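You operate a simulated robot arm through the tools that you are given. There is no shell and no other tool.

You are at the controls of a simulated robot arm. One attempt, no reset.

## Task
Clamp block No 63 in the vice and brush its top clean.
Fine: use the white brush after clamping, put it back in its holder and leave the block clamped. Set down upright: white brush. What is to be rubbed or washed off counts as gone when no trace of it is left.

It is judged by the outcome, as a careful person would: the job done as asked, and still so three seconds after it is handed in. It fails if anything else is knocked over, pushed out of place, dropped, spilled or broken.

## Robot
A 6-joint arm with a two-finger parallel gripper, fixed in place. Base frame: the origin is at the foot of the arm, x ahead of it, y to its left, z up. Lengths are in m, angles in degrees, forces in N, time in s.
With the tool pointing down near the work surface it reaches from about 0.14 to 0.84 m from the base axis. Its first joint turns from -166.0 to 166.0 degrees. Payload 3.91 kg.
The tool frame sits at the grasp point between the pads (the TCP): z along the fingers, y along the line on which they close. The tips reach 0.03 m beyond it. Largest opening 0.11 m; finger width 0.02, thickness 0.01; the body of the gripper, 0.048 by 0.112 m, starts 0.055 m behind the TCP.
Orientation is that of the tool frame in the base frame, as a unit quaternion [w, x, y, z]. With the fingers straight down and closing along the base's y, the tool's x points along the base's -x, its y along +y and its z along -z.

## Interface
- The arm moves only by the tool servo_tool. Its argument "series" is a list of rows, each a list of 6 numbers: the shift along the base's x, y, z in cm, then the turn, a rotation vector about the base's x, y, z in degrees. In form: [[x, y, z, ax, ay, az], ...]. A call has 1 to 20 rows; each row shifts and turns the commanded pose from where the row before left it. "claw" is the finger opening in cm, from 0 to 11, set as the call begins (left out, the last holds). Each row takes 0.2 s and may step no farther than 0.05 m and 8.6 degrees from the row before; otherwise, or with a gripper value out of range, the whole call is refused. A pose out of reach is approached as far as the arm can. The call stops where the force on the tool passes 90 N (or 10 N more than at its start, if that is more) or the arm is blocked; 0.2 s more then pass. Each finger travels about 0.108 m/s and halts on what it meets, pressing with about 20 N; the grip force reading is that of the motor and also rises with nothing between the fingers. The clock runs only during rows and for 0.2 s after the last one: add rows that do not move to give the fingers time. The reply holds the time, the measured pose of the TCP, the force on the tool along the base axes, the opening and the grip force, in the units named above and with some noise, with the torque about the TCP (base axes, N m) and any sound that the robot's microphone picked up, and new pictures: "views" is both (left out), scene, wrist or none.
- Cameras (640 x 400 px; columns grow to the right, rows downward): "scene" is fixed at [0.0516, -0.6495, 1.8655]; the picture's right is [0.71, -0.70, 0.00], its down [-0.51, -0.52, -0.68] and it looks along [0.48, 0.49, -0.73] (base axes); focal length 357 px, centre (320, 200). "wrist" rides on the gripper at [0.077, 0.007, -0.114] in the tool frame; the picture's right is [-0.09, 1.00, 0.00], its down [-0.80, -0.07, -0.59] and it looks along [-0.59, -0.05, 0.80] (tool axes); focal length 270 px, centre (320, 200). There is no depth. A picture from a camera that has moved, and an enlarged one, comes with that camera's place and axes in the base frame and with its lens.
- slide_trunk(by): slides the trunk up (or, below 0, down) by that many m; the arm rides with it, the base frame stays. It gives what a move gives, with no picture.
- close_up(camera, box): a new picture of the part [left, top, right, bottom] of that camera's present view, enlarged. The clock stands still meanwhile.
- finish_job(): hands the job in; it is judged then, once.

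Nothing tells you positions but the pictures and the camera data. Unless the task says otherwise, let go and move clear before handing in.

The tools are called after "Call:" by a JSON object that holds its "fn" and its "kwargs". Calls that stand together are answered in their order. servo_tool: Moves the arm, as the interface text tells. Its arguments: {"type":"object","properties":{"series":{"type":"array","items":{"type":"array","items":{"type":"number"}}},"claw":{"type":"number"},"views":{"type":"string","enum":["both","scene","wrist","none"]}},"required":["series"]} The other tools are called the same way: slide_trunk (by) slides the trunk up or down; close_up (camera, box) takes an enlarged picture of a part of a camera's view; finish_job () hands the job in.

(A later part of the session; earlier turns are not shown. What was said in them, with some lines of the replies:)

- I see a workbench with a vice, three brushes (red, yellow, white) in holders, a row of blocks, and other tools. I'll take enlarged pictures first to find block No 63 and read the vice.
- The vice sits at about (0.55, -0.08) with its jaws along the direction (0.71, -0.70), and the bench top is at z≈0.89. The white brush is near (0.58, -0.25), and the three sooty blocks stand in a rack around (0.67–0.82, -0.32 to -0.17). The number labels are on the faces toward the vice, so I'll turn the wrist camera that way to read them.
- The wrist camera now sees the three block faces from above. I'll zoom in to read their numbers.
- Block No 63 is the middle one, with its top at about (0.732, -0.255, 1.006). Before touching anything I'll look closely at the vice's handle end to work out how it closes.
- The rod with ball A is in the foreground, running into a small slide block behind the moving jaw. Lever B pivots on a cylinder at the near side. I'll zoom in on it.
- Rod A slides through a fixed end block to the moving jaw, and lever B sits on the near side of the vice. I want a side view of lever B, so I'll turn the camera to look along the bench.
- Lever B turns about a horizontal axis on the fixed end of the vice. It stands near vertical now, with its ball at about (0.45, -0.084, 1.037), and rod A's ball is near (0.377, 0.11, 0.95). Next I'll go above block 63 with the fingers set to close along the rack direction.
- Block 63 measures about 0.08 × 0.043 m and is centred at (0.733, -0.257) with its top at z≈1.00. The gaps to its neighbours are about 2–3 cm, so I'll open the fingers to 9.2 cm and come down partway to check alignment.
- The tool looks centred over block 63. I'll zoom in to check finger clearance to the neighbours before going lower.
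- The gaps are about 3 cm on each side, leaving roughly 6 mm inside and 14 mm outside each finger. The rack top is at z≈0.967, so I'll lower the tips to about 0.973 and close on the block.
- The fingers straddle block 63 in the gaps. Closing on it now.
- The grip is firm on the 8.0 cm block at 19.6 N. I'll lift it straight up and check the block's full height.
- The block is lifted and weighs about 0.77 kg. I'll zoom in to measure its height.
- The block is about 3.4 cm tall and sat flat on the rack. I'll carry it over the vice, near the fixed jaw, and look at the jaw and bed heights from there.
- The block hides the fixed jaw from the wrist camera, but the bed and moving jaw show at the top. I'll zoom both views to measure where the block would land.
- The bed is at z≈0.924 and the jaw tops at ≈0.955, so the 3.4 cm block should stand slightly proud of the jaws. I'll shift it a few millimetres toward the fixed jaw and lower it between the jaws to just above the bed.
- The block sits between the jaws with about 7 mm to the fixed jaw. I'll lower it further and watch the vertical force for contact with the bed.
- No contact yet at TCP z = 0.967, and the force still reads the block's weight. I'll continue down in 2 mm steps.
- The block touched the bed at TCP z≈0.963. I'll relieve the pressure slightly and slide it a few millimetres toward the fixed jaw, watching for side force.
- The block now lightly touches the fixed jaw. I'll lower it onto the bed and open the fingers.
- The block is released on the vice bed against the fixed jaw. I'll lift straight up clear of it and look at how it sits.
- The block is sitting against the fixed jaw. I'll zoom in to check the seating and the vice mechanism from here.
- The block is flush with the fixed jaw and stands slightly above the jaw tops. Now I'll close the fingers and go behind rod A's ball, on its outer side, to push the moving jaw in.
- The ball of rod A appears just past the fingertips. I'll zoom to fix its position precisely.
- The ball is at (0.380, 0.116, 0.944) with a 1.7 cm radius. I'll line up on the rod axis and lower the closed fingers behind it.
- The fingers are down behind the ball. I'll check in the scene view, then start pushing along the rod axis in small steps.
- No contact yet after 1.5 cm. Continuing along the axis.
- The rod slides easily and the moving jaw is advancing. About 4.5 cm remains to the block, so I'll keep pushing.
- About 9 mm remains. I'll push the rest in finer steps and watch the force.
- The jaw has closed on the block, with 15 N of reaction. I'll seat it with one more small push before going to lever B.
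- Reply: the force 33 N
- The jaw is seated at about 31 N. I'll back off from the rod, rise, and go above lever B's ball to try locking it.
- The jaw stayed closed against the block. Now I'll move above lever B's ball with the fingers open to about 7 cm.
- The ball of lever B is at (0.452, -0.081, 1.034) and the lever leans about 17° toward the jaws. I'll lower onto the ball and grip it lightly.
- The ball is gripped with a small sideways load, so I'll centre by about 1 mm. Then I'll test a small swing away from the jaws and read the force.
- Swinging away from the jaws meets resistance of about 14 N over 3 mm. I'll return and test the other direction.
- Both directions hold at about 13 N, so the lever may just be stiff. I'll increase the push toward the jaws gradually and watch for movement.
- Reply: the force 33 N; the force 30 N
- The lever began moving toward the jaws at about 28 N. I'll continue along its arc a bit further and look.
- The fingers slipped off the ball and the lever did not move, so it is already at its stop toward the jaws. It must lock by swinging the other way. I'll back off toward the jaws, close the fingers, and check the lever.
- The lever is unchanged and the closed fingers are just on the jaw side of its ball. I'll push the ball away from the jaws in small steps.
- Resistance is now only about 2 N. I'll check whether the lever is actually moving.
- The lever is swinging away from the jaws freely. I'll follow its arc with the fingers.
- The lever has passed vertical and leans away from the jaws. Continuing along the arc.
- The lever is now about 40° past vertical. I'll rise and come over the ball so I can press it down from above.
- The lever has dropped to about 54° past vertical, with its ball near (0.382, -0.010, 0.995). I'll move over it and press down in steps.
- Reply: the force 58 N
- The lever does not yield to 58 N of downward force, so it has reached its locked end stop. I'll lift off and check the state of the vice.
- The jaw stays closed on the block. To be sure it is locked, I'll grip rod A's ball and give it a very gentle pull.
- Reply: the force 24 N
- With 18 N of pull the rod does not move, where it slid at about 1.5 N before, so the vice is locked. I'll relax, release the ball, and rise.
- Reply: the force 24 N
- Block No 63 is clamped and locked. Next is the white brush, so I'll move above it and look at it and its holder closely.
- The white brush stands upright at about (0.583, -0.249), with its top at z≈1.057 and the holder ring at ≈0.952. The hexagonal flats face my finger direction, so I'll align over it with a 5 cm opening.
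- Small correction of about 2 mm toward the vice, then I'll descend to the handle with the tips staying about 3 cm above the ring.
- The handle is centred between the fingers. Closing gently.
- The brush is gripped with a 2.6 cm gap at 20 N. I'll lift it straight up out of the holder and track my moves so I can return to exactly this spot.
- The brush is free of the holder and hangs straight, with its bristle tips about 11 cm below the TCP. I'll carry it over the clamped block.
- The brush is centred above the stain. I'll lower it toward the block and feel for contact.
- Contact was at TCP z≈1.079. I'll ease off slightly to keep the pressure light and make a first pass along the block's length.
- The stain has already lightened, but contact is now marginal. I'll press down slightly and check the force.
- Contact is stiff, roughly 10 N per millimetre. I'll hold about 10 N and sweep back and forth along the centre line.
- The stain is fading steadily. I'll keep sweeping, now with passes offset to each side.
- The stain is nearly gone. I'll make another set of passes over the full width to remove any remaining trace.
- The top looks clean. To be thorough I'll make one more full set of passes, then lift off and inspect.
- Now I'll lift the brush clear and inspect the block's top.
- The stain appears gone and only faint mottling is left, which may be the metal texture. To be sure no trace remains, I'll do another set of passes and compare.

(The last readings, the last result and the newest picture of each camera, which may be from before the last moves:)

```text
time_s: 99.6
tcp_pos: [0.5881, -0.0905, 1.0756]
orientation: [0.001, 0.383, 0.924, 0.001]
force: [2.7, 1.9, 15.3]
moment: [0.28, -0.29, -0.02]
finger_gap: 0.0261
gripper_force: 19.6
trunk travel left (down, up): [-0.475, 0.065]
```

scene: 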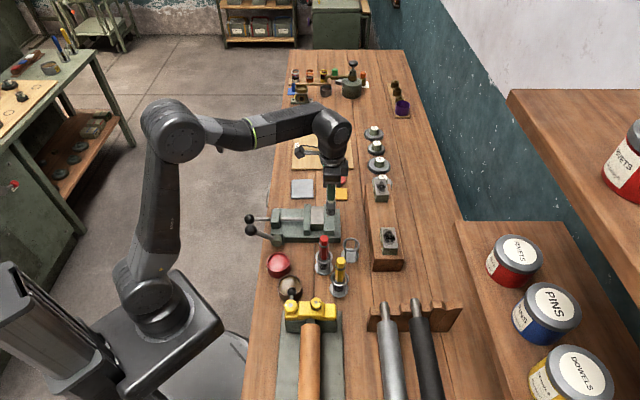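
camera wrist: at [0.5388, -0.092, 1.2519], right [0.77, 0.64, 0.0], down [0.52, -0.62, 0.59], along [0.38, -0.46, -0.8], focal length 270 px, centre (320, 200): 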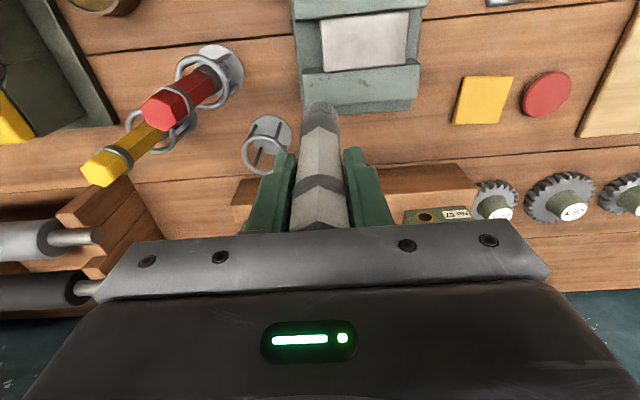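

Call:
{"fn": "servo_tool", "kwargs": {"series": [[0.75, 0.76, 0, 0, 0, 0], [0.75, 0.76, 0, 0, 0, 0], [0.75, 0.76, 0, 0, 0, 0], [-0.75, -0.76, 0, 0, 0, 0], [-0.75, -0.76, 0, 0, 0, 0], [-0.75, -0.76, 0, 0, 0, 0], [-0.75, -0.76, 0, 0, 0, 0], [-0.75, -0.76, 0, 0, 0, 0], [-0.75, -0.76, 0, 0, 0, 0], [0.712, -0.702, 0, 0, 0, 0], [0.75, 0.76, 0, 0, 0, 0], [0.75, 0.76, 0, 0, 0, 0], [0.75, 0.76, 0, 0, 0, 0], [0.75, 0.76, 0, 0, 0, 0], [0.75, 0.76, 0, 0, 0, 0], [0.75, 0.76, 0, 0, 0, 0]], "views": "none"}}

Call:
{"fn": "servo_tool", "kwargs": {"series": [[-0.712, 0.702, 0, 0, 0, 0], [-0.712, 0.702, 0, 0, 0, 0], [-0.75, -0.76, 0, 0, 0, 0], [-0.75, -0.76, 0, 0, 0, 0], [-0.75, -0.76, 0, 0, 0, 0], [-0.75, -0.76, 0, 0, 0, 0], [-0.75, -0.76, 0, 0, 0, 0], [-0.75, -0.76, 0, 0, 0, 0], [0.75, 0.76, 0, 0, 0, 0], [0.75, 0.76, 0, 0, 0, 0], [0.75, 0.76, 0, 0, 0, 0], [0.75, 0.76, 0, 0, 0, 0], [0.75, 0.76, 0, 0, 0, 0], [0.75, 0.76, 0, 0, 0, 0], [0.712, -0.702, 0, 0, 0, 0], [-0.75, -0.76, 0, 0, 0, 0], [-0.75, -0.76, 0, 0, 0, 0], [-0.75, -0.76, 0, 0, 0, 0]], "views": "none"}}

Call:
{"fn": "servo_tool", "kwargs": {"series": [[0, 0, 2.05, 0, 0, 0], [0, 0, 4.0, 0, 0, 0], [0, -3.0, 0, 0, 0, 0], [0, -3.0, 0, 0, 0, 0], [0, 0, 0, 0, 0, 0]], "views": "both"}}

Call:
{"fn": "close_up", "kwargs": {"camera": "scene", "box": [300, 200, 340, 240]}}

Call:
{"fn": "close_up", "kwargs": {"camera": "wrist", "box": [300, 10, 420, 130]}}

```text
time_s: 103.0
tcp_pos: [0.6219, -0.0756, 1.0753]
orientation: [0.0, 0.383, 0.924, 0.0]
force: [-0.2, 1.5, 2.0]
moment: [0.11, -0.08, 0.01]
finger_gap: 0.0259
gripper_force: 20.2
trunk travel left (down, up): [-0.475, 0.065]
```

```text
time_s: 106.8
tcp_pos: [0.5887, -0.091, 1.0752]
orientation: [-0.001, 0.383, 0.924, 0.0]
force: [0.5, 0.2, 4.5]
moment: [0.13, -0.11, -0.02]
finger_gap: 0.0257
gripper_force: 20.3
trunk travel left (down, up): [-0.475, 0.065]
```

```text
time_s: 108.0
tcp_pos: [0.5889, -0.1513, 1.1345]
orientation: [0.001, 0.383, 0.924, 0.0]
force: [1.0, 0.9, 0.5]
moment: [0.01, 0.0, 0.03]
finger_gap: 0.0262
gripper_force: 19.7
trunk travel left (down, up): [-0.475, 0.065]
camera wrist: at [0.5392, -0.09, 1.2491], right [0.77, 0.64, 0.0], down [0.52, -0.62, 0.59], along [0.38, -0.46, -0.8], focal length 270 px, centre (320, 200)
```

scene: 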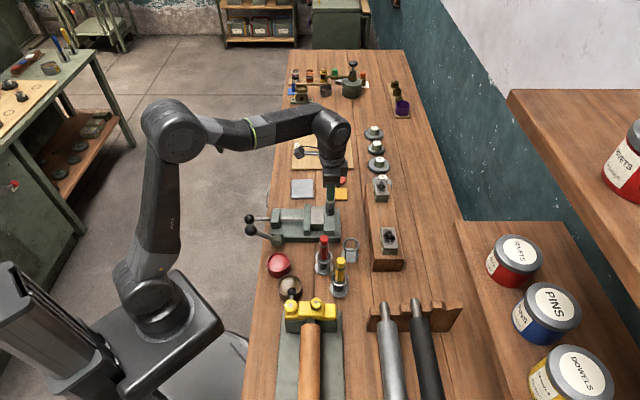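
wrist: 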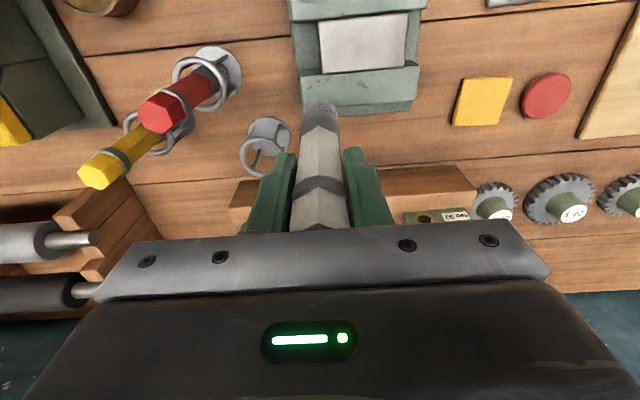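

```text
10.00 times, centred on (320, 220) of scene
camera zoom: at [0.0516, -0.6495, 1.8655], right [0.71, -0.7, 0.0], down [-0.51, -0.52, -0.68], along [0.48, 0.49, -0.73], focal length 3568 px, centre (320, 0)
```

zoom: 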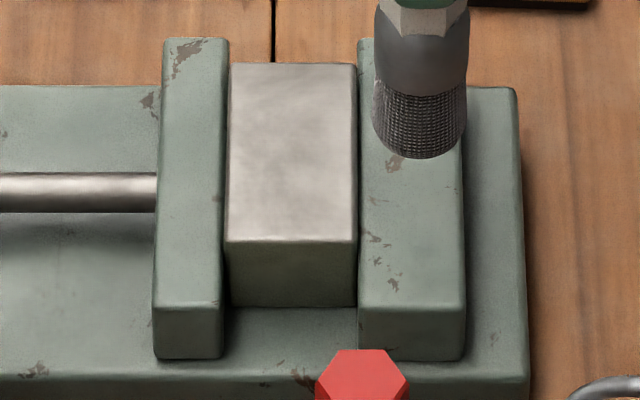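

```text
3.33 times, centred on (360, 70) of wrist
camera zoom: at [0.5392, -0.09, 1.2491], right [0.77, 0.64, 0.0], down [0.52, -0.62, 0.59], along [0.38, -0.46, -0.8], focal length 901 px, centre (187, 633)
```

zoom: 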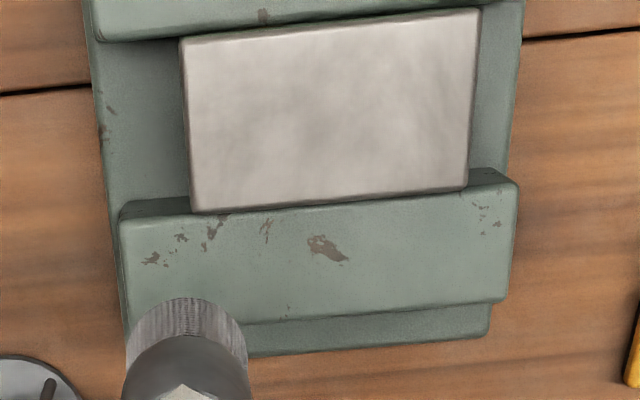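

The appearance is unchanged after the extra passes, so that mottling is just the metal and the stain is gone. Before putting the brush back I'll check that it still hangs straight in the grip.

Call:
{"fn": "close_up", "kwargs": {"camera": "wrist", "box": [220, 40, 420, 240]}}

Call:
{"fn": "close_up", "kwargs": {"camera": "scene", "box": [300, 150, 370, 270]}}

```text
2.00 times, centred on (320, 140) of wrist
camera zoom: at [0.5392, -0.09, 1.2491], right [0.77, 0.64, 0.0], down [0.52, -0.62, 0.59], along [0.38, -0.46, -0.8], focal length 541 px, centre (320, 320)
```

zoom: 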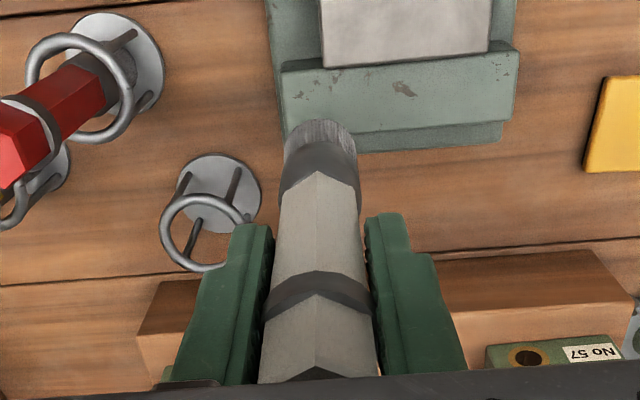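

```text
3.33 times, centred on (335, 210) of scene
camera zoom: at [0.0516, -0.6495, 1.8655], right [0.71, -0.7, 0.0], down [-0.51, -0.52, -0.68], along [0.48, 0.49, -0.73], focal length 1189 px, centre (270, 167)
```

zoom: 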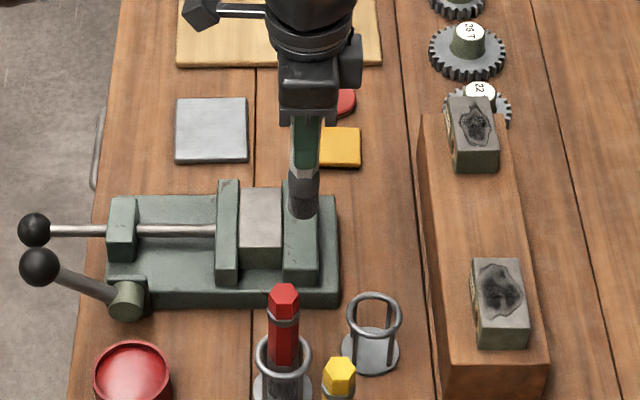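

The brush is still straight in the grip, having slipped only a millimetre or two. I'll carry it back above its holder, undoing my tracked moves exactly.

Call:
{"fn": "servo_tool", "kwargs": {"series": [[-0.17, -2.475, 0, 0, 0, 0], [-0.17, -2.475, 0, 0, 0, 0], [-0.17, -2.475, 0, 0, 0, 0], [-0.17, -2.475, 0, 0, 0, 0], [0, 0, 0, 0, 0, 0]], "views": "both"}}

Call:
{"fn": "close_up", "kwargs": {"camera": "wrist", "box": [220, 40, 420, 240]}}

Call:
{"fn": "close_up", "kwargs": {"camera": "scene", "box": [310, 180, 390, 280]}}

```text
time_s: 109.2
tcp_pos: [0.5813, -0.2522, 1.1368]
orientation: [0.0, 0.382, 0.924, 0.0]
force: [-0.2, 0.1, -0.2]
moment: [-0.03, 0.02, 0.04]
finger_gap: 0.0259
gripper_force: 20.0
trunk travel left (down, up): [-0.475, 0.065]
camera wrist: at [0.533, -0.1897, 1.2518], right [0.77, 0.64, 0.0], down [0.52, -0.62, 0.59], along [0.38, -0.46, -0.8], focal length 270 px, centre (320, 200)
```

scene: 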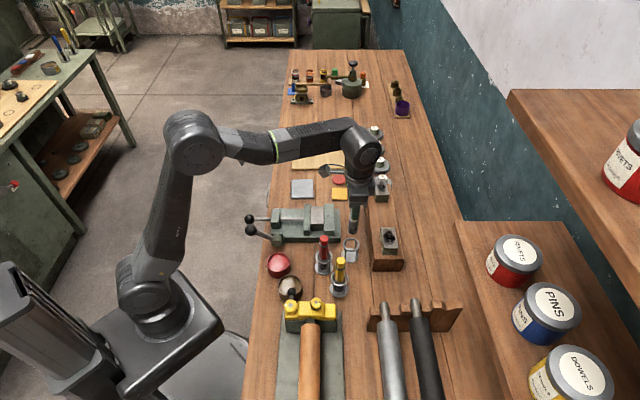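
wrist: 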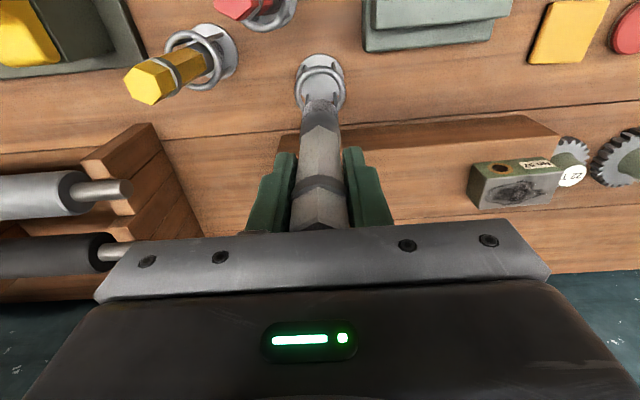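

```text
2.00 times, centred on (320, 140) of wrist
camera zoom: at [0.533, -0.1897, 1.2518], right [0.77, 0.64, 0.0], down [0.52, -0.62, 0.59], along [0.38, -0.46, -0.8], focal length 541 px, centre (320, 320)
```

zoom: 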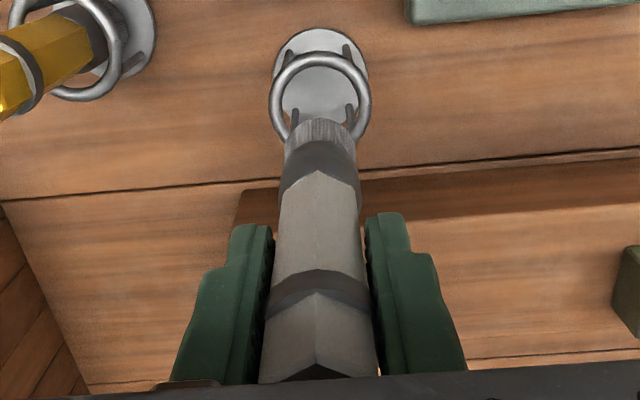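

```text
4.00 times, centred on (350, 230) of scene
camera zoom: at [0.0516, -0.6495, 1.8655], right [0.71, -0.7, 0.0], down [-0.51, -0.52, -0.68], along [0.48, 0.49, -0.73], focal length 1427 px, centre (200, 80)
```

zoom: 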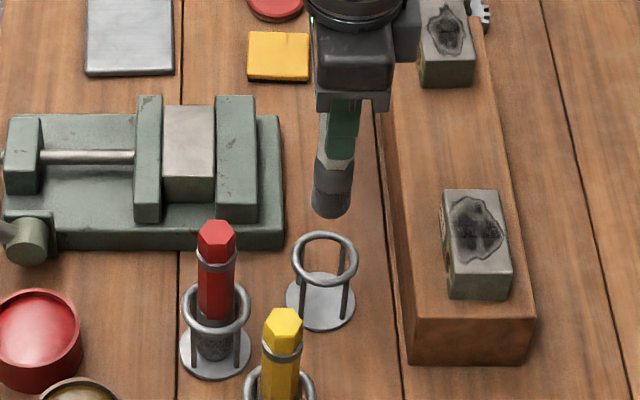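

The view matches the moment after I lifted it out, so it is aligned with the holder. Lowering the brush into the ring.

Call:
{"fn": "servo_tool", "kwargs": {"series": [[0, 0, -2.5, 0, 0, 0], [0, 0, -2.5, 0, 0, 0], [0, 0, -2.0, 0, 0, 0], [0, 0, -2.0, 0, 0, 0], [0, 0, 0, 0, 0, 0]], "views": "wrist"}}

Call:
{"fn": "close_up", "kwargs": {"camera": "scene", "box": [310, 180, 390, 280]}}

```text
time_s: 110.4
tcp_pos: [0.5826, -0.2506, 1.0465]
orientation: [-0.001, 0.383, 0.924, 0.0]
force: [0.2, 0.0, 0.3]
moment: [-0.03, -0.02, 0.0]
finger_gap: 0.0259
gripper_force: 20.2
trunk travel left (down, up): [-0.475, 0.065]
camera wrist: at [0.5332, -0.1894, 1.1616], right [0.77, 0.64, 0.0], down [0.52, -0.62, 0.59], along [0.38, -0.46, -0.8], focal length 270 px, centre (320, 200)
```

wrist: 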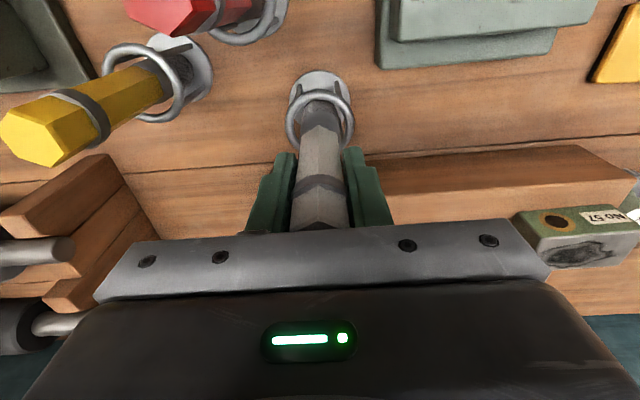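

```text
4.00 times, centred on (350, 230) of scene
camera zoom: at [0.0516, -0.6495, 1.8655], right [0.71, -0.7, 0.0], down [-0.51, -0.52, -0.68], along [0.48, 0.49, -0.73], focal length 1427 px, centre (200, 80)
```

zoom: 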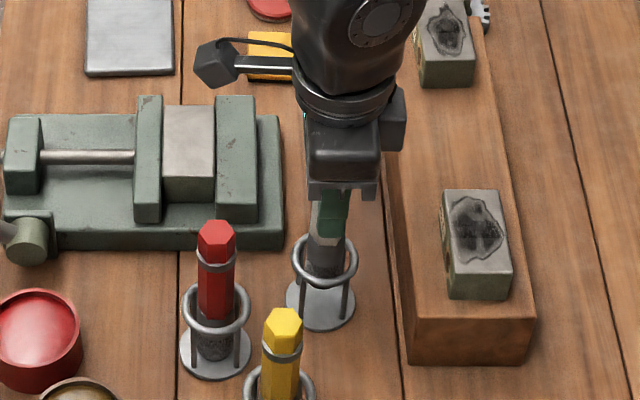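

The brush has entered the ring with no side force. I'll lower the last 3 cm carefully until it rests on the base.

Call:
{"fn": "servo_tool", "kwargs": {"series": [[0, 0, -1.0, 0, 0, 0], [0, 0, -1.0, 0, 0, 0], [0, 0, -0.5, 0, 0, 0], [0, 0, 0, 0, 0, 0]], "views": "none"}}

Call:
{"fn": "servo_tool", "kwargs": {"series": [[0, 0, -0.2, 0, 0, 0], [0, 0, 0, 0, 0, 0]], "views": "none"}}

Call:
{"fn": "servo_tool", "kwargs": {"series": [[0, 0, -0.2, 0, 0, 0], [0, 0, 0, 0, 0, 0]], "views": "none"}}

```text
time_s: 111.4
tcp_pos: [0.582, -0.2509, 1.0222]
orientation: [0.0, 0.383, 0.924, 0.0]
force: [0.9, 1.0, -0.5]
moment: [0.04, -0.02, 0.01]
finger_gap: 0.0259
gripper_force: 20.5
trunk travel left (down, up): [-0.475, 0.065]
```

```text
time_s: 112.0
tcp_pos: [0.5827, -0.2501, 1.0188]
orientation: [0.0, 0.383, 0.924, 0.0]
force: [-0.4, -0.5, -0.2]
moment: [-0.03, -0.02, 0.0]
finger_gap: 0.026
gripper_force: 20.0
trunk travel left (down, up): [-0.475, 0.065]
```

```text
time_s: 112.6
tcp_pos: [0.5821, -0.2506, 1.0176]
orientation: [-0.001, 0.383, 0.924, 0.0]
force: [-0.6, 0.7, 0.0]
moment: [0.04, 0.01, -0.04]
finger_gap: 0.0261
gripper_force: 19.7
trunk travel left (down, up): [-0.475, 0.065]
```

Call:
{"fn": "servo_tool", "kwargs": {"series": [[0, 0, -0.15, 0, 0, 0], [0, 0, 0, 0, 0, 0]], "views": "none"}}

Call:
{"fn": "servo_tool", "kwargs": {"series": [[0, 0, -0.1, 0, 0, 0], [0, 0, 0, 0, 0, 0]], "views": "none"}}

```text
time_s: 113.2
tcp_pos: [0.5823, -0.2498, 1.016]
orientation: [0.0, 0.383, 0.924, 0.0]
force: [0.5, 0.6, -0.1]
moment: [0.05, -0.04, 0.02]
finger_gap: 0.0261
gripper_force: 20.1
trunk travel left (down, up): [-0.475, 0.065]
```

```text
time_s: 113.8
tcp_pos: [0.5826, -0.2496, 1.015]
orientation: [0.001, 0.382, 0.924, -0.001]
force: [-0.3, -1.6, 9.8]
moment: [-0.24, 0.09, 0.0]
finger_gap: 0.026
gripper_force: 20.1
trunk travel left (down, up): [-0.475, 0.065]
```

The brush is touching the holder base, with 9.8 N upward. I'll relax slightly and open the fingers.

Call:
{"fn": "servo_tool", "kwargs": {"series": [[0, 0, 0.08, 0, 0, 0], [0, 0, 0, 0, 0, 0]], "views": "none"}}

Call:
{"fn": "servo_tool", "kwargs": {"series": [[0, 0, 0, 0, 0, 0], [0, 0, 0, 0, 0, 0], [0, 0, 0, 0, 0, 0]], "claw": 5, "views": "both"}}

Call:
{"fn": "close_up", "kwargs": {"camera": "wrist", "box": [220, 40, 420, 240]}}

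```text
time_s: 114.4
tcp_pos: [0.5826, -0.2498, 1.0157]
orientation: [0.001, 0.382, 0.924, 0.001]
force: [0.2, -1.3, 6.9]
moment: [-0.33, 0.1, 0.03]
finger_gap: 0.0262
gripper_force: 20.2
trunk travel left (down, up): [-0.475, 0.065]
```

```text
time_s: 115.2
tcp_pos: [0.5838, -0.2505, 1.0161]
orientation: [0.0, 0.384, 0.923, 0.0]
force: [-0.1, 0.1, 0.0]
moment: [0.0, -0.01, -0.03]
finger_gap: 0.05
gripper_force: 0.1
trunk travel left (down, up): [-0.475, 0.065]
camera wrist: at [0.5331, -0.189, 1.1303], right [0.77, 0.64, 0.0], down [0.52, -0.62, 0.59], along [0.38, -0.46, -0.8], focal length 270 px, centre (320, 200)
```

scene: 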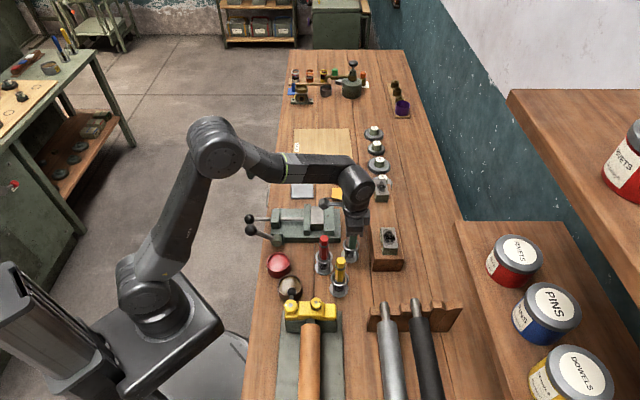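
wrist: 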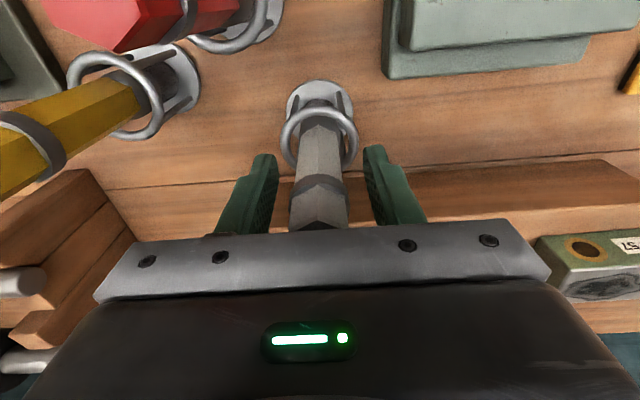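

```text
2.00 times, centred on (320, 140) of wrist
camera zoom: at [0.5331, -0.189, 1.1303], right [0.77, 0.64, 0.0], down [0.52, -0.62, 0.59], along [0.38, -0.46, -0.8], focal length 541 px, centre (320, 320)
```

zoom: 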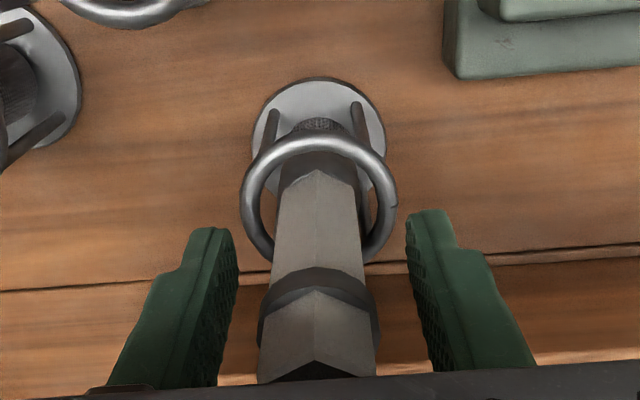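

The brush stands free in its holder and the fingers are open around it. I'll rise straight up and move away.

Call:
{"fn": "servo_tool", "kwargs": {"series": [[0, 0, 1.5, 0, 0, 0], [0, 0, 3.0, 0, 0, 0], [0, 0, 4.0, 0, 0, 0], [0, 0, 4.0, 0, 0, 0], [0, 0, 4.0, 0, 0, 0], [-3.0, 2.0, 2.0, 0, 0, 0], [-3.5, 2.5, 1.0, 0, 0, 0], [-3.5, 2.5, 0, 0, 0, 0], [0, 0, 0, 0, 0, 0]], "views": "both"}}

Call:
{"fn": "close_up", "kwargs": {"camera": "scene", "box": [210, 180, 410, 305]}}

Call:
{"fn": "close_up", "kwargs": {"camera": "scene", "box": [310, 200, 380, 280]}}

```text
time_s: 117.2
tcp_pos: [0.4841, -0.1804, 1.2099]
orientation: [0.0, 0.383, 0.924, 0.001]
force: [-0.3, 0.9, -0.1]
moment: [0.03, -0.03, 0.04]
finger_gap: 0.0502
gripper_force: 0.1
trunk travel left (down, up): [-0.475, 0.065]
camera wrist: at [0.4344, -0.1195, 1.3249], right [0.77, 0.64, 0.0], down [0.52, -0.62, 0.59], along [0.38, -0.46, -0.8], focal length 270 px, centre (320, 200)
```

scene: 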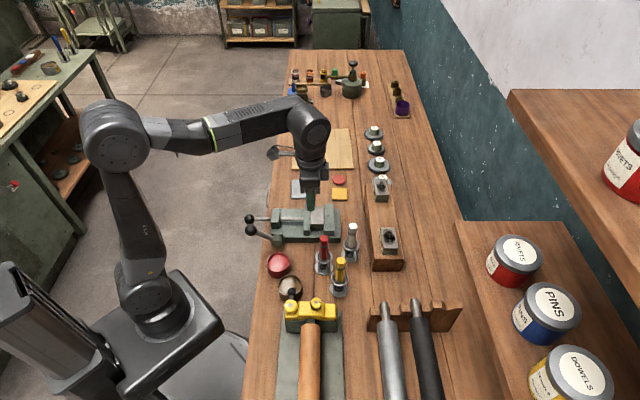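
wrist: 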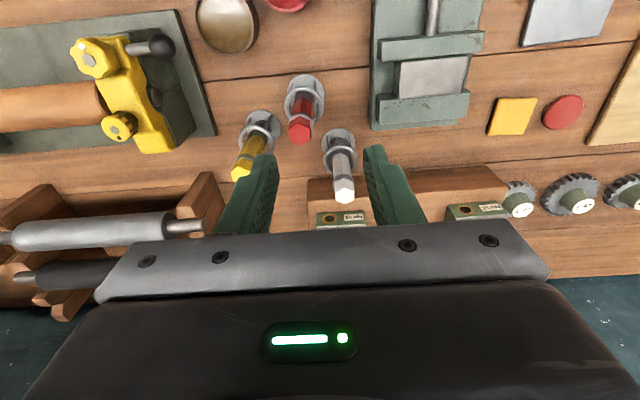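

```text
3.20 times, centred on (310, 242) of scene
camera zoom: at [0.0516, -0.6495, 1.8655], right [0.71, -0.7, 0.0], down [-0.51, -0.52, -0.68], along [0.48, 0.49, -0.73], focal length 1142 px, centre (352, 64)
```

zoom: 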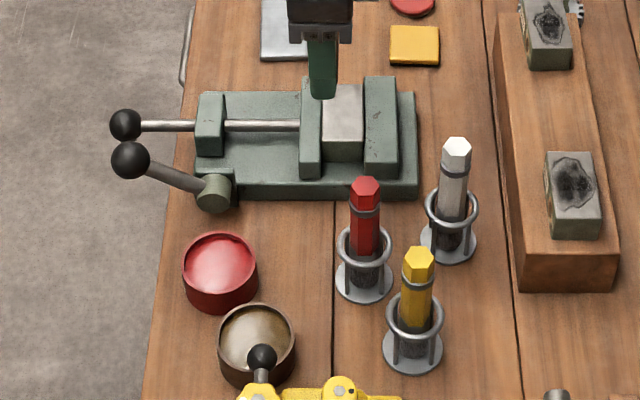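

```text
5.00 times, centred on (345, 240) of scene
camera zoom: at [0.0516, -0.6495, 1.8655], right [0.71, -0.7, 0.0], down [-0.51, -0.52, -0.68], along [0.48, 0.49, -0.73], focal length 1784 px, centre (195, 0)
```

zoom: 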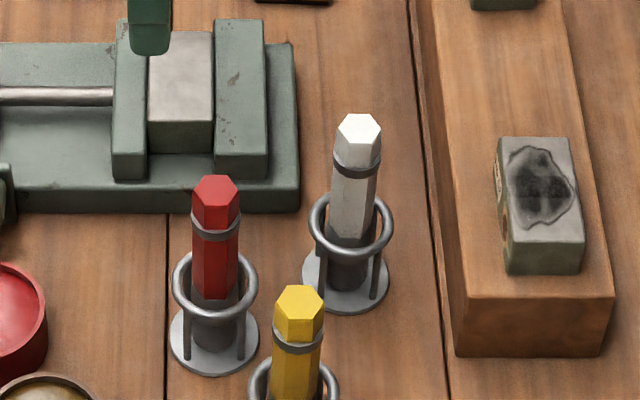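

The white brush stands upright in its holder like the others, and the block is clamped and clean. I'll move the arm well clear and take a last look.

Call:
{"fn": "servo_tool", "kwargs": {"series": [[-3.0, 3.0, 2.0, 0, 0, 0], [-3.0, 3.0, 2.0, 0, 0, 0], [-2.5, 3.0, 2.0, 0, 0, 0], [0, 0, 0, 0, 0, 0], [0, 0, 0, 0, 0, 0], [0, 0, 0, 0, 0, 0]], "views": "both"}}

Call:
{"fn": "close_up", "kwargs": {"camera": "scene", "box": [230, 180, 370, 270]}}

Call:
{"fn": "close_up", "kwargs": {"camera": "wrist", "box": [250, 60, 450, 200]}}

```text
time_s: 118.6
tcp_pos: [0.3995, -0.0915, 1.2676]
orientation: [0.001, 0.383, 0.924, 0.0]
force: [-0.9, 0.1, -0.1]
moment: [0.01, 0.04, -0.01]
finger_gap: 0.0502
gripper_force: 0.0
trunk travel left (down, up): [-0.475, 0.065]
camera wrist: at [0.3487, -0.0309, 1.383], right [0.77, 0.64, 0.0], down [0.52, -0.62, 0.59], along [0.38, -0.46, -0.8], focal length 270 px, centre (320, 200)
```

scene: 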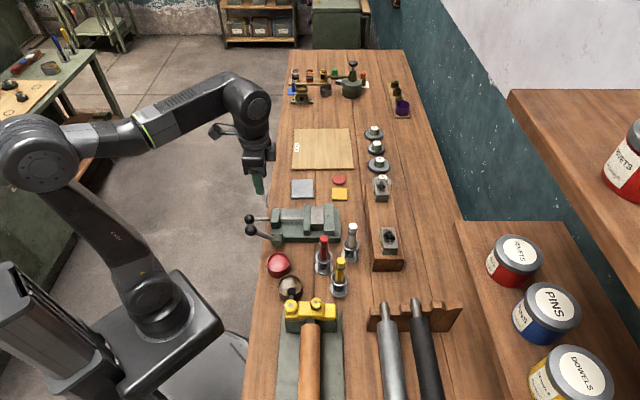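
wrist: 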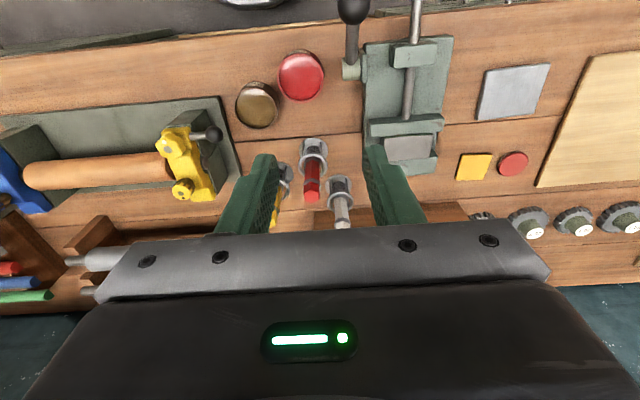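

```text
4.44 times, centred on (300, 225) of scene
camera zoom: at [0.0516, -0.6495, 1.8655], right [0.71, -0.7, 0.0], down [-0.51, -0.52, -0.68], along [0.48, 0.49, -0.73], focal length 1586 px, centre (409, 89)
```

zoom: 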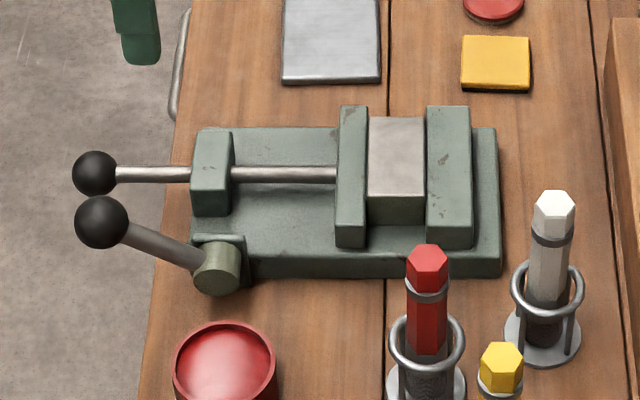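

```text
2.86 times, centred on (350, 130) of wrist
camera zoom: at [0.3487, -0.0309, 1.383], right [0.77, 0.64, 0.0], down [0.52, -0.62, 0.59], along [0.38, -0.46, -0.8], focal length 772 px, centre (234, 400)
```

zoom: 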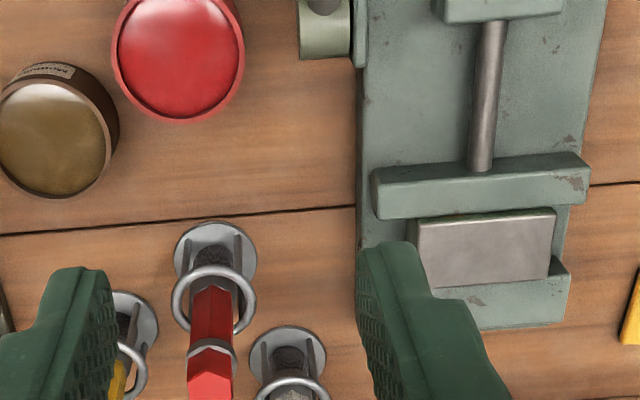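

Block No 63 is locked in the vice with a clean top, and the white brush is upright in its holder. Everything else on the bench is where it was and the arm is clear, so I'm handing the job in.

Call:
{"fn": "finish_job", "kwargs": {}}

```text
The job is handed in.
```

Block No 63 is clamped in the vice and its top is brushed clean. The white brush is back upright in its holder.

- **Clamping:** I pushed the sliding jaw shut against the block and swung the locking lever to its end stop. An 18 N pull on the jaw's rod did not move it, where it had slid at about 1.5 N before locking.
- **Cleaning:** I brushed the whole top several times. After the stain was gone I did another full set of passes, and nothing changed. The faint mottling still visible looks like the metal's own texture.
- **Everything else:** The other blocks, brushes and tools looked undisturbed in the last pictures, and the arm is clear of the bench.

On the first try at the lever, the gripper slipped off its ball while I was pushing the wrong way. The lever did not move.
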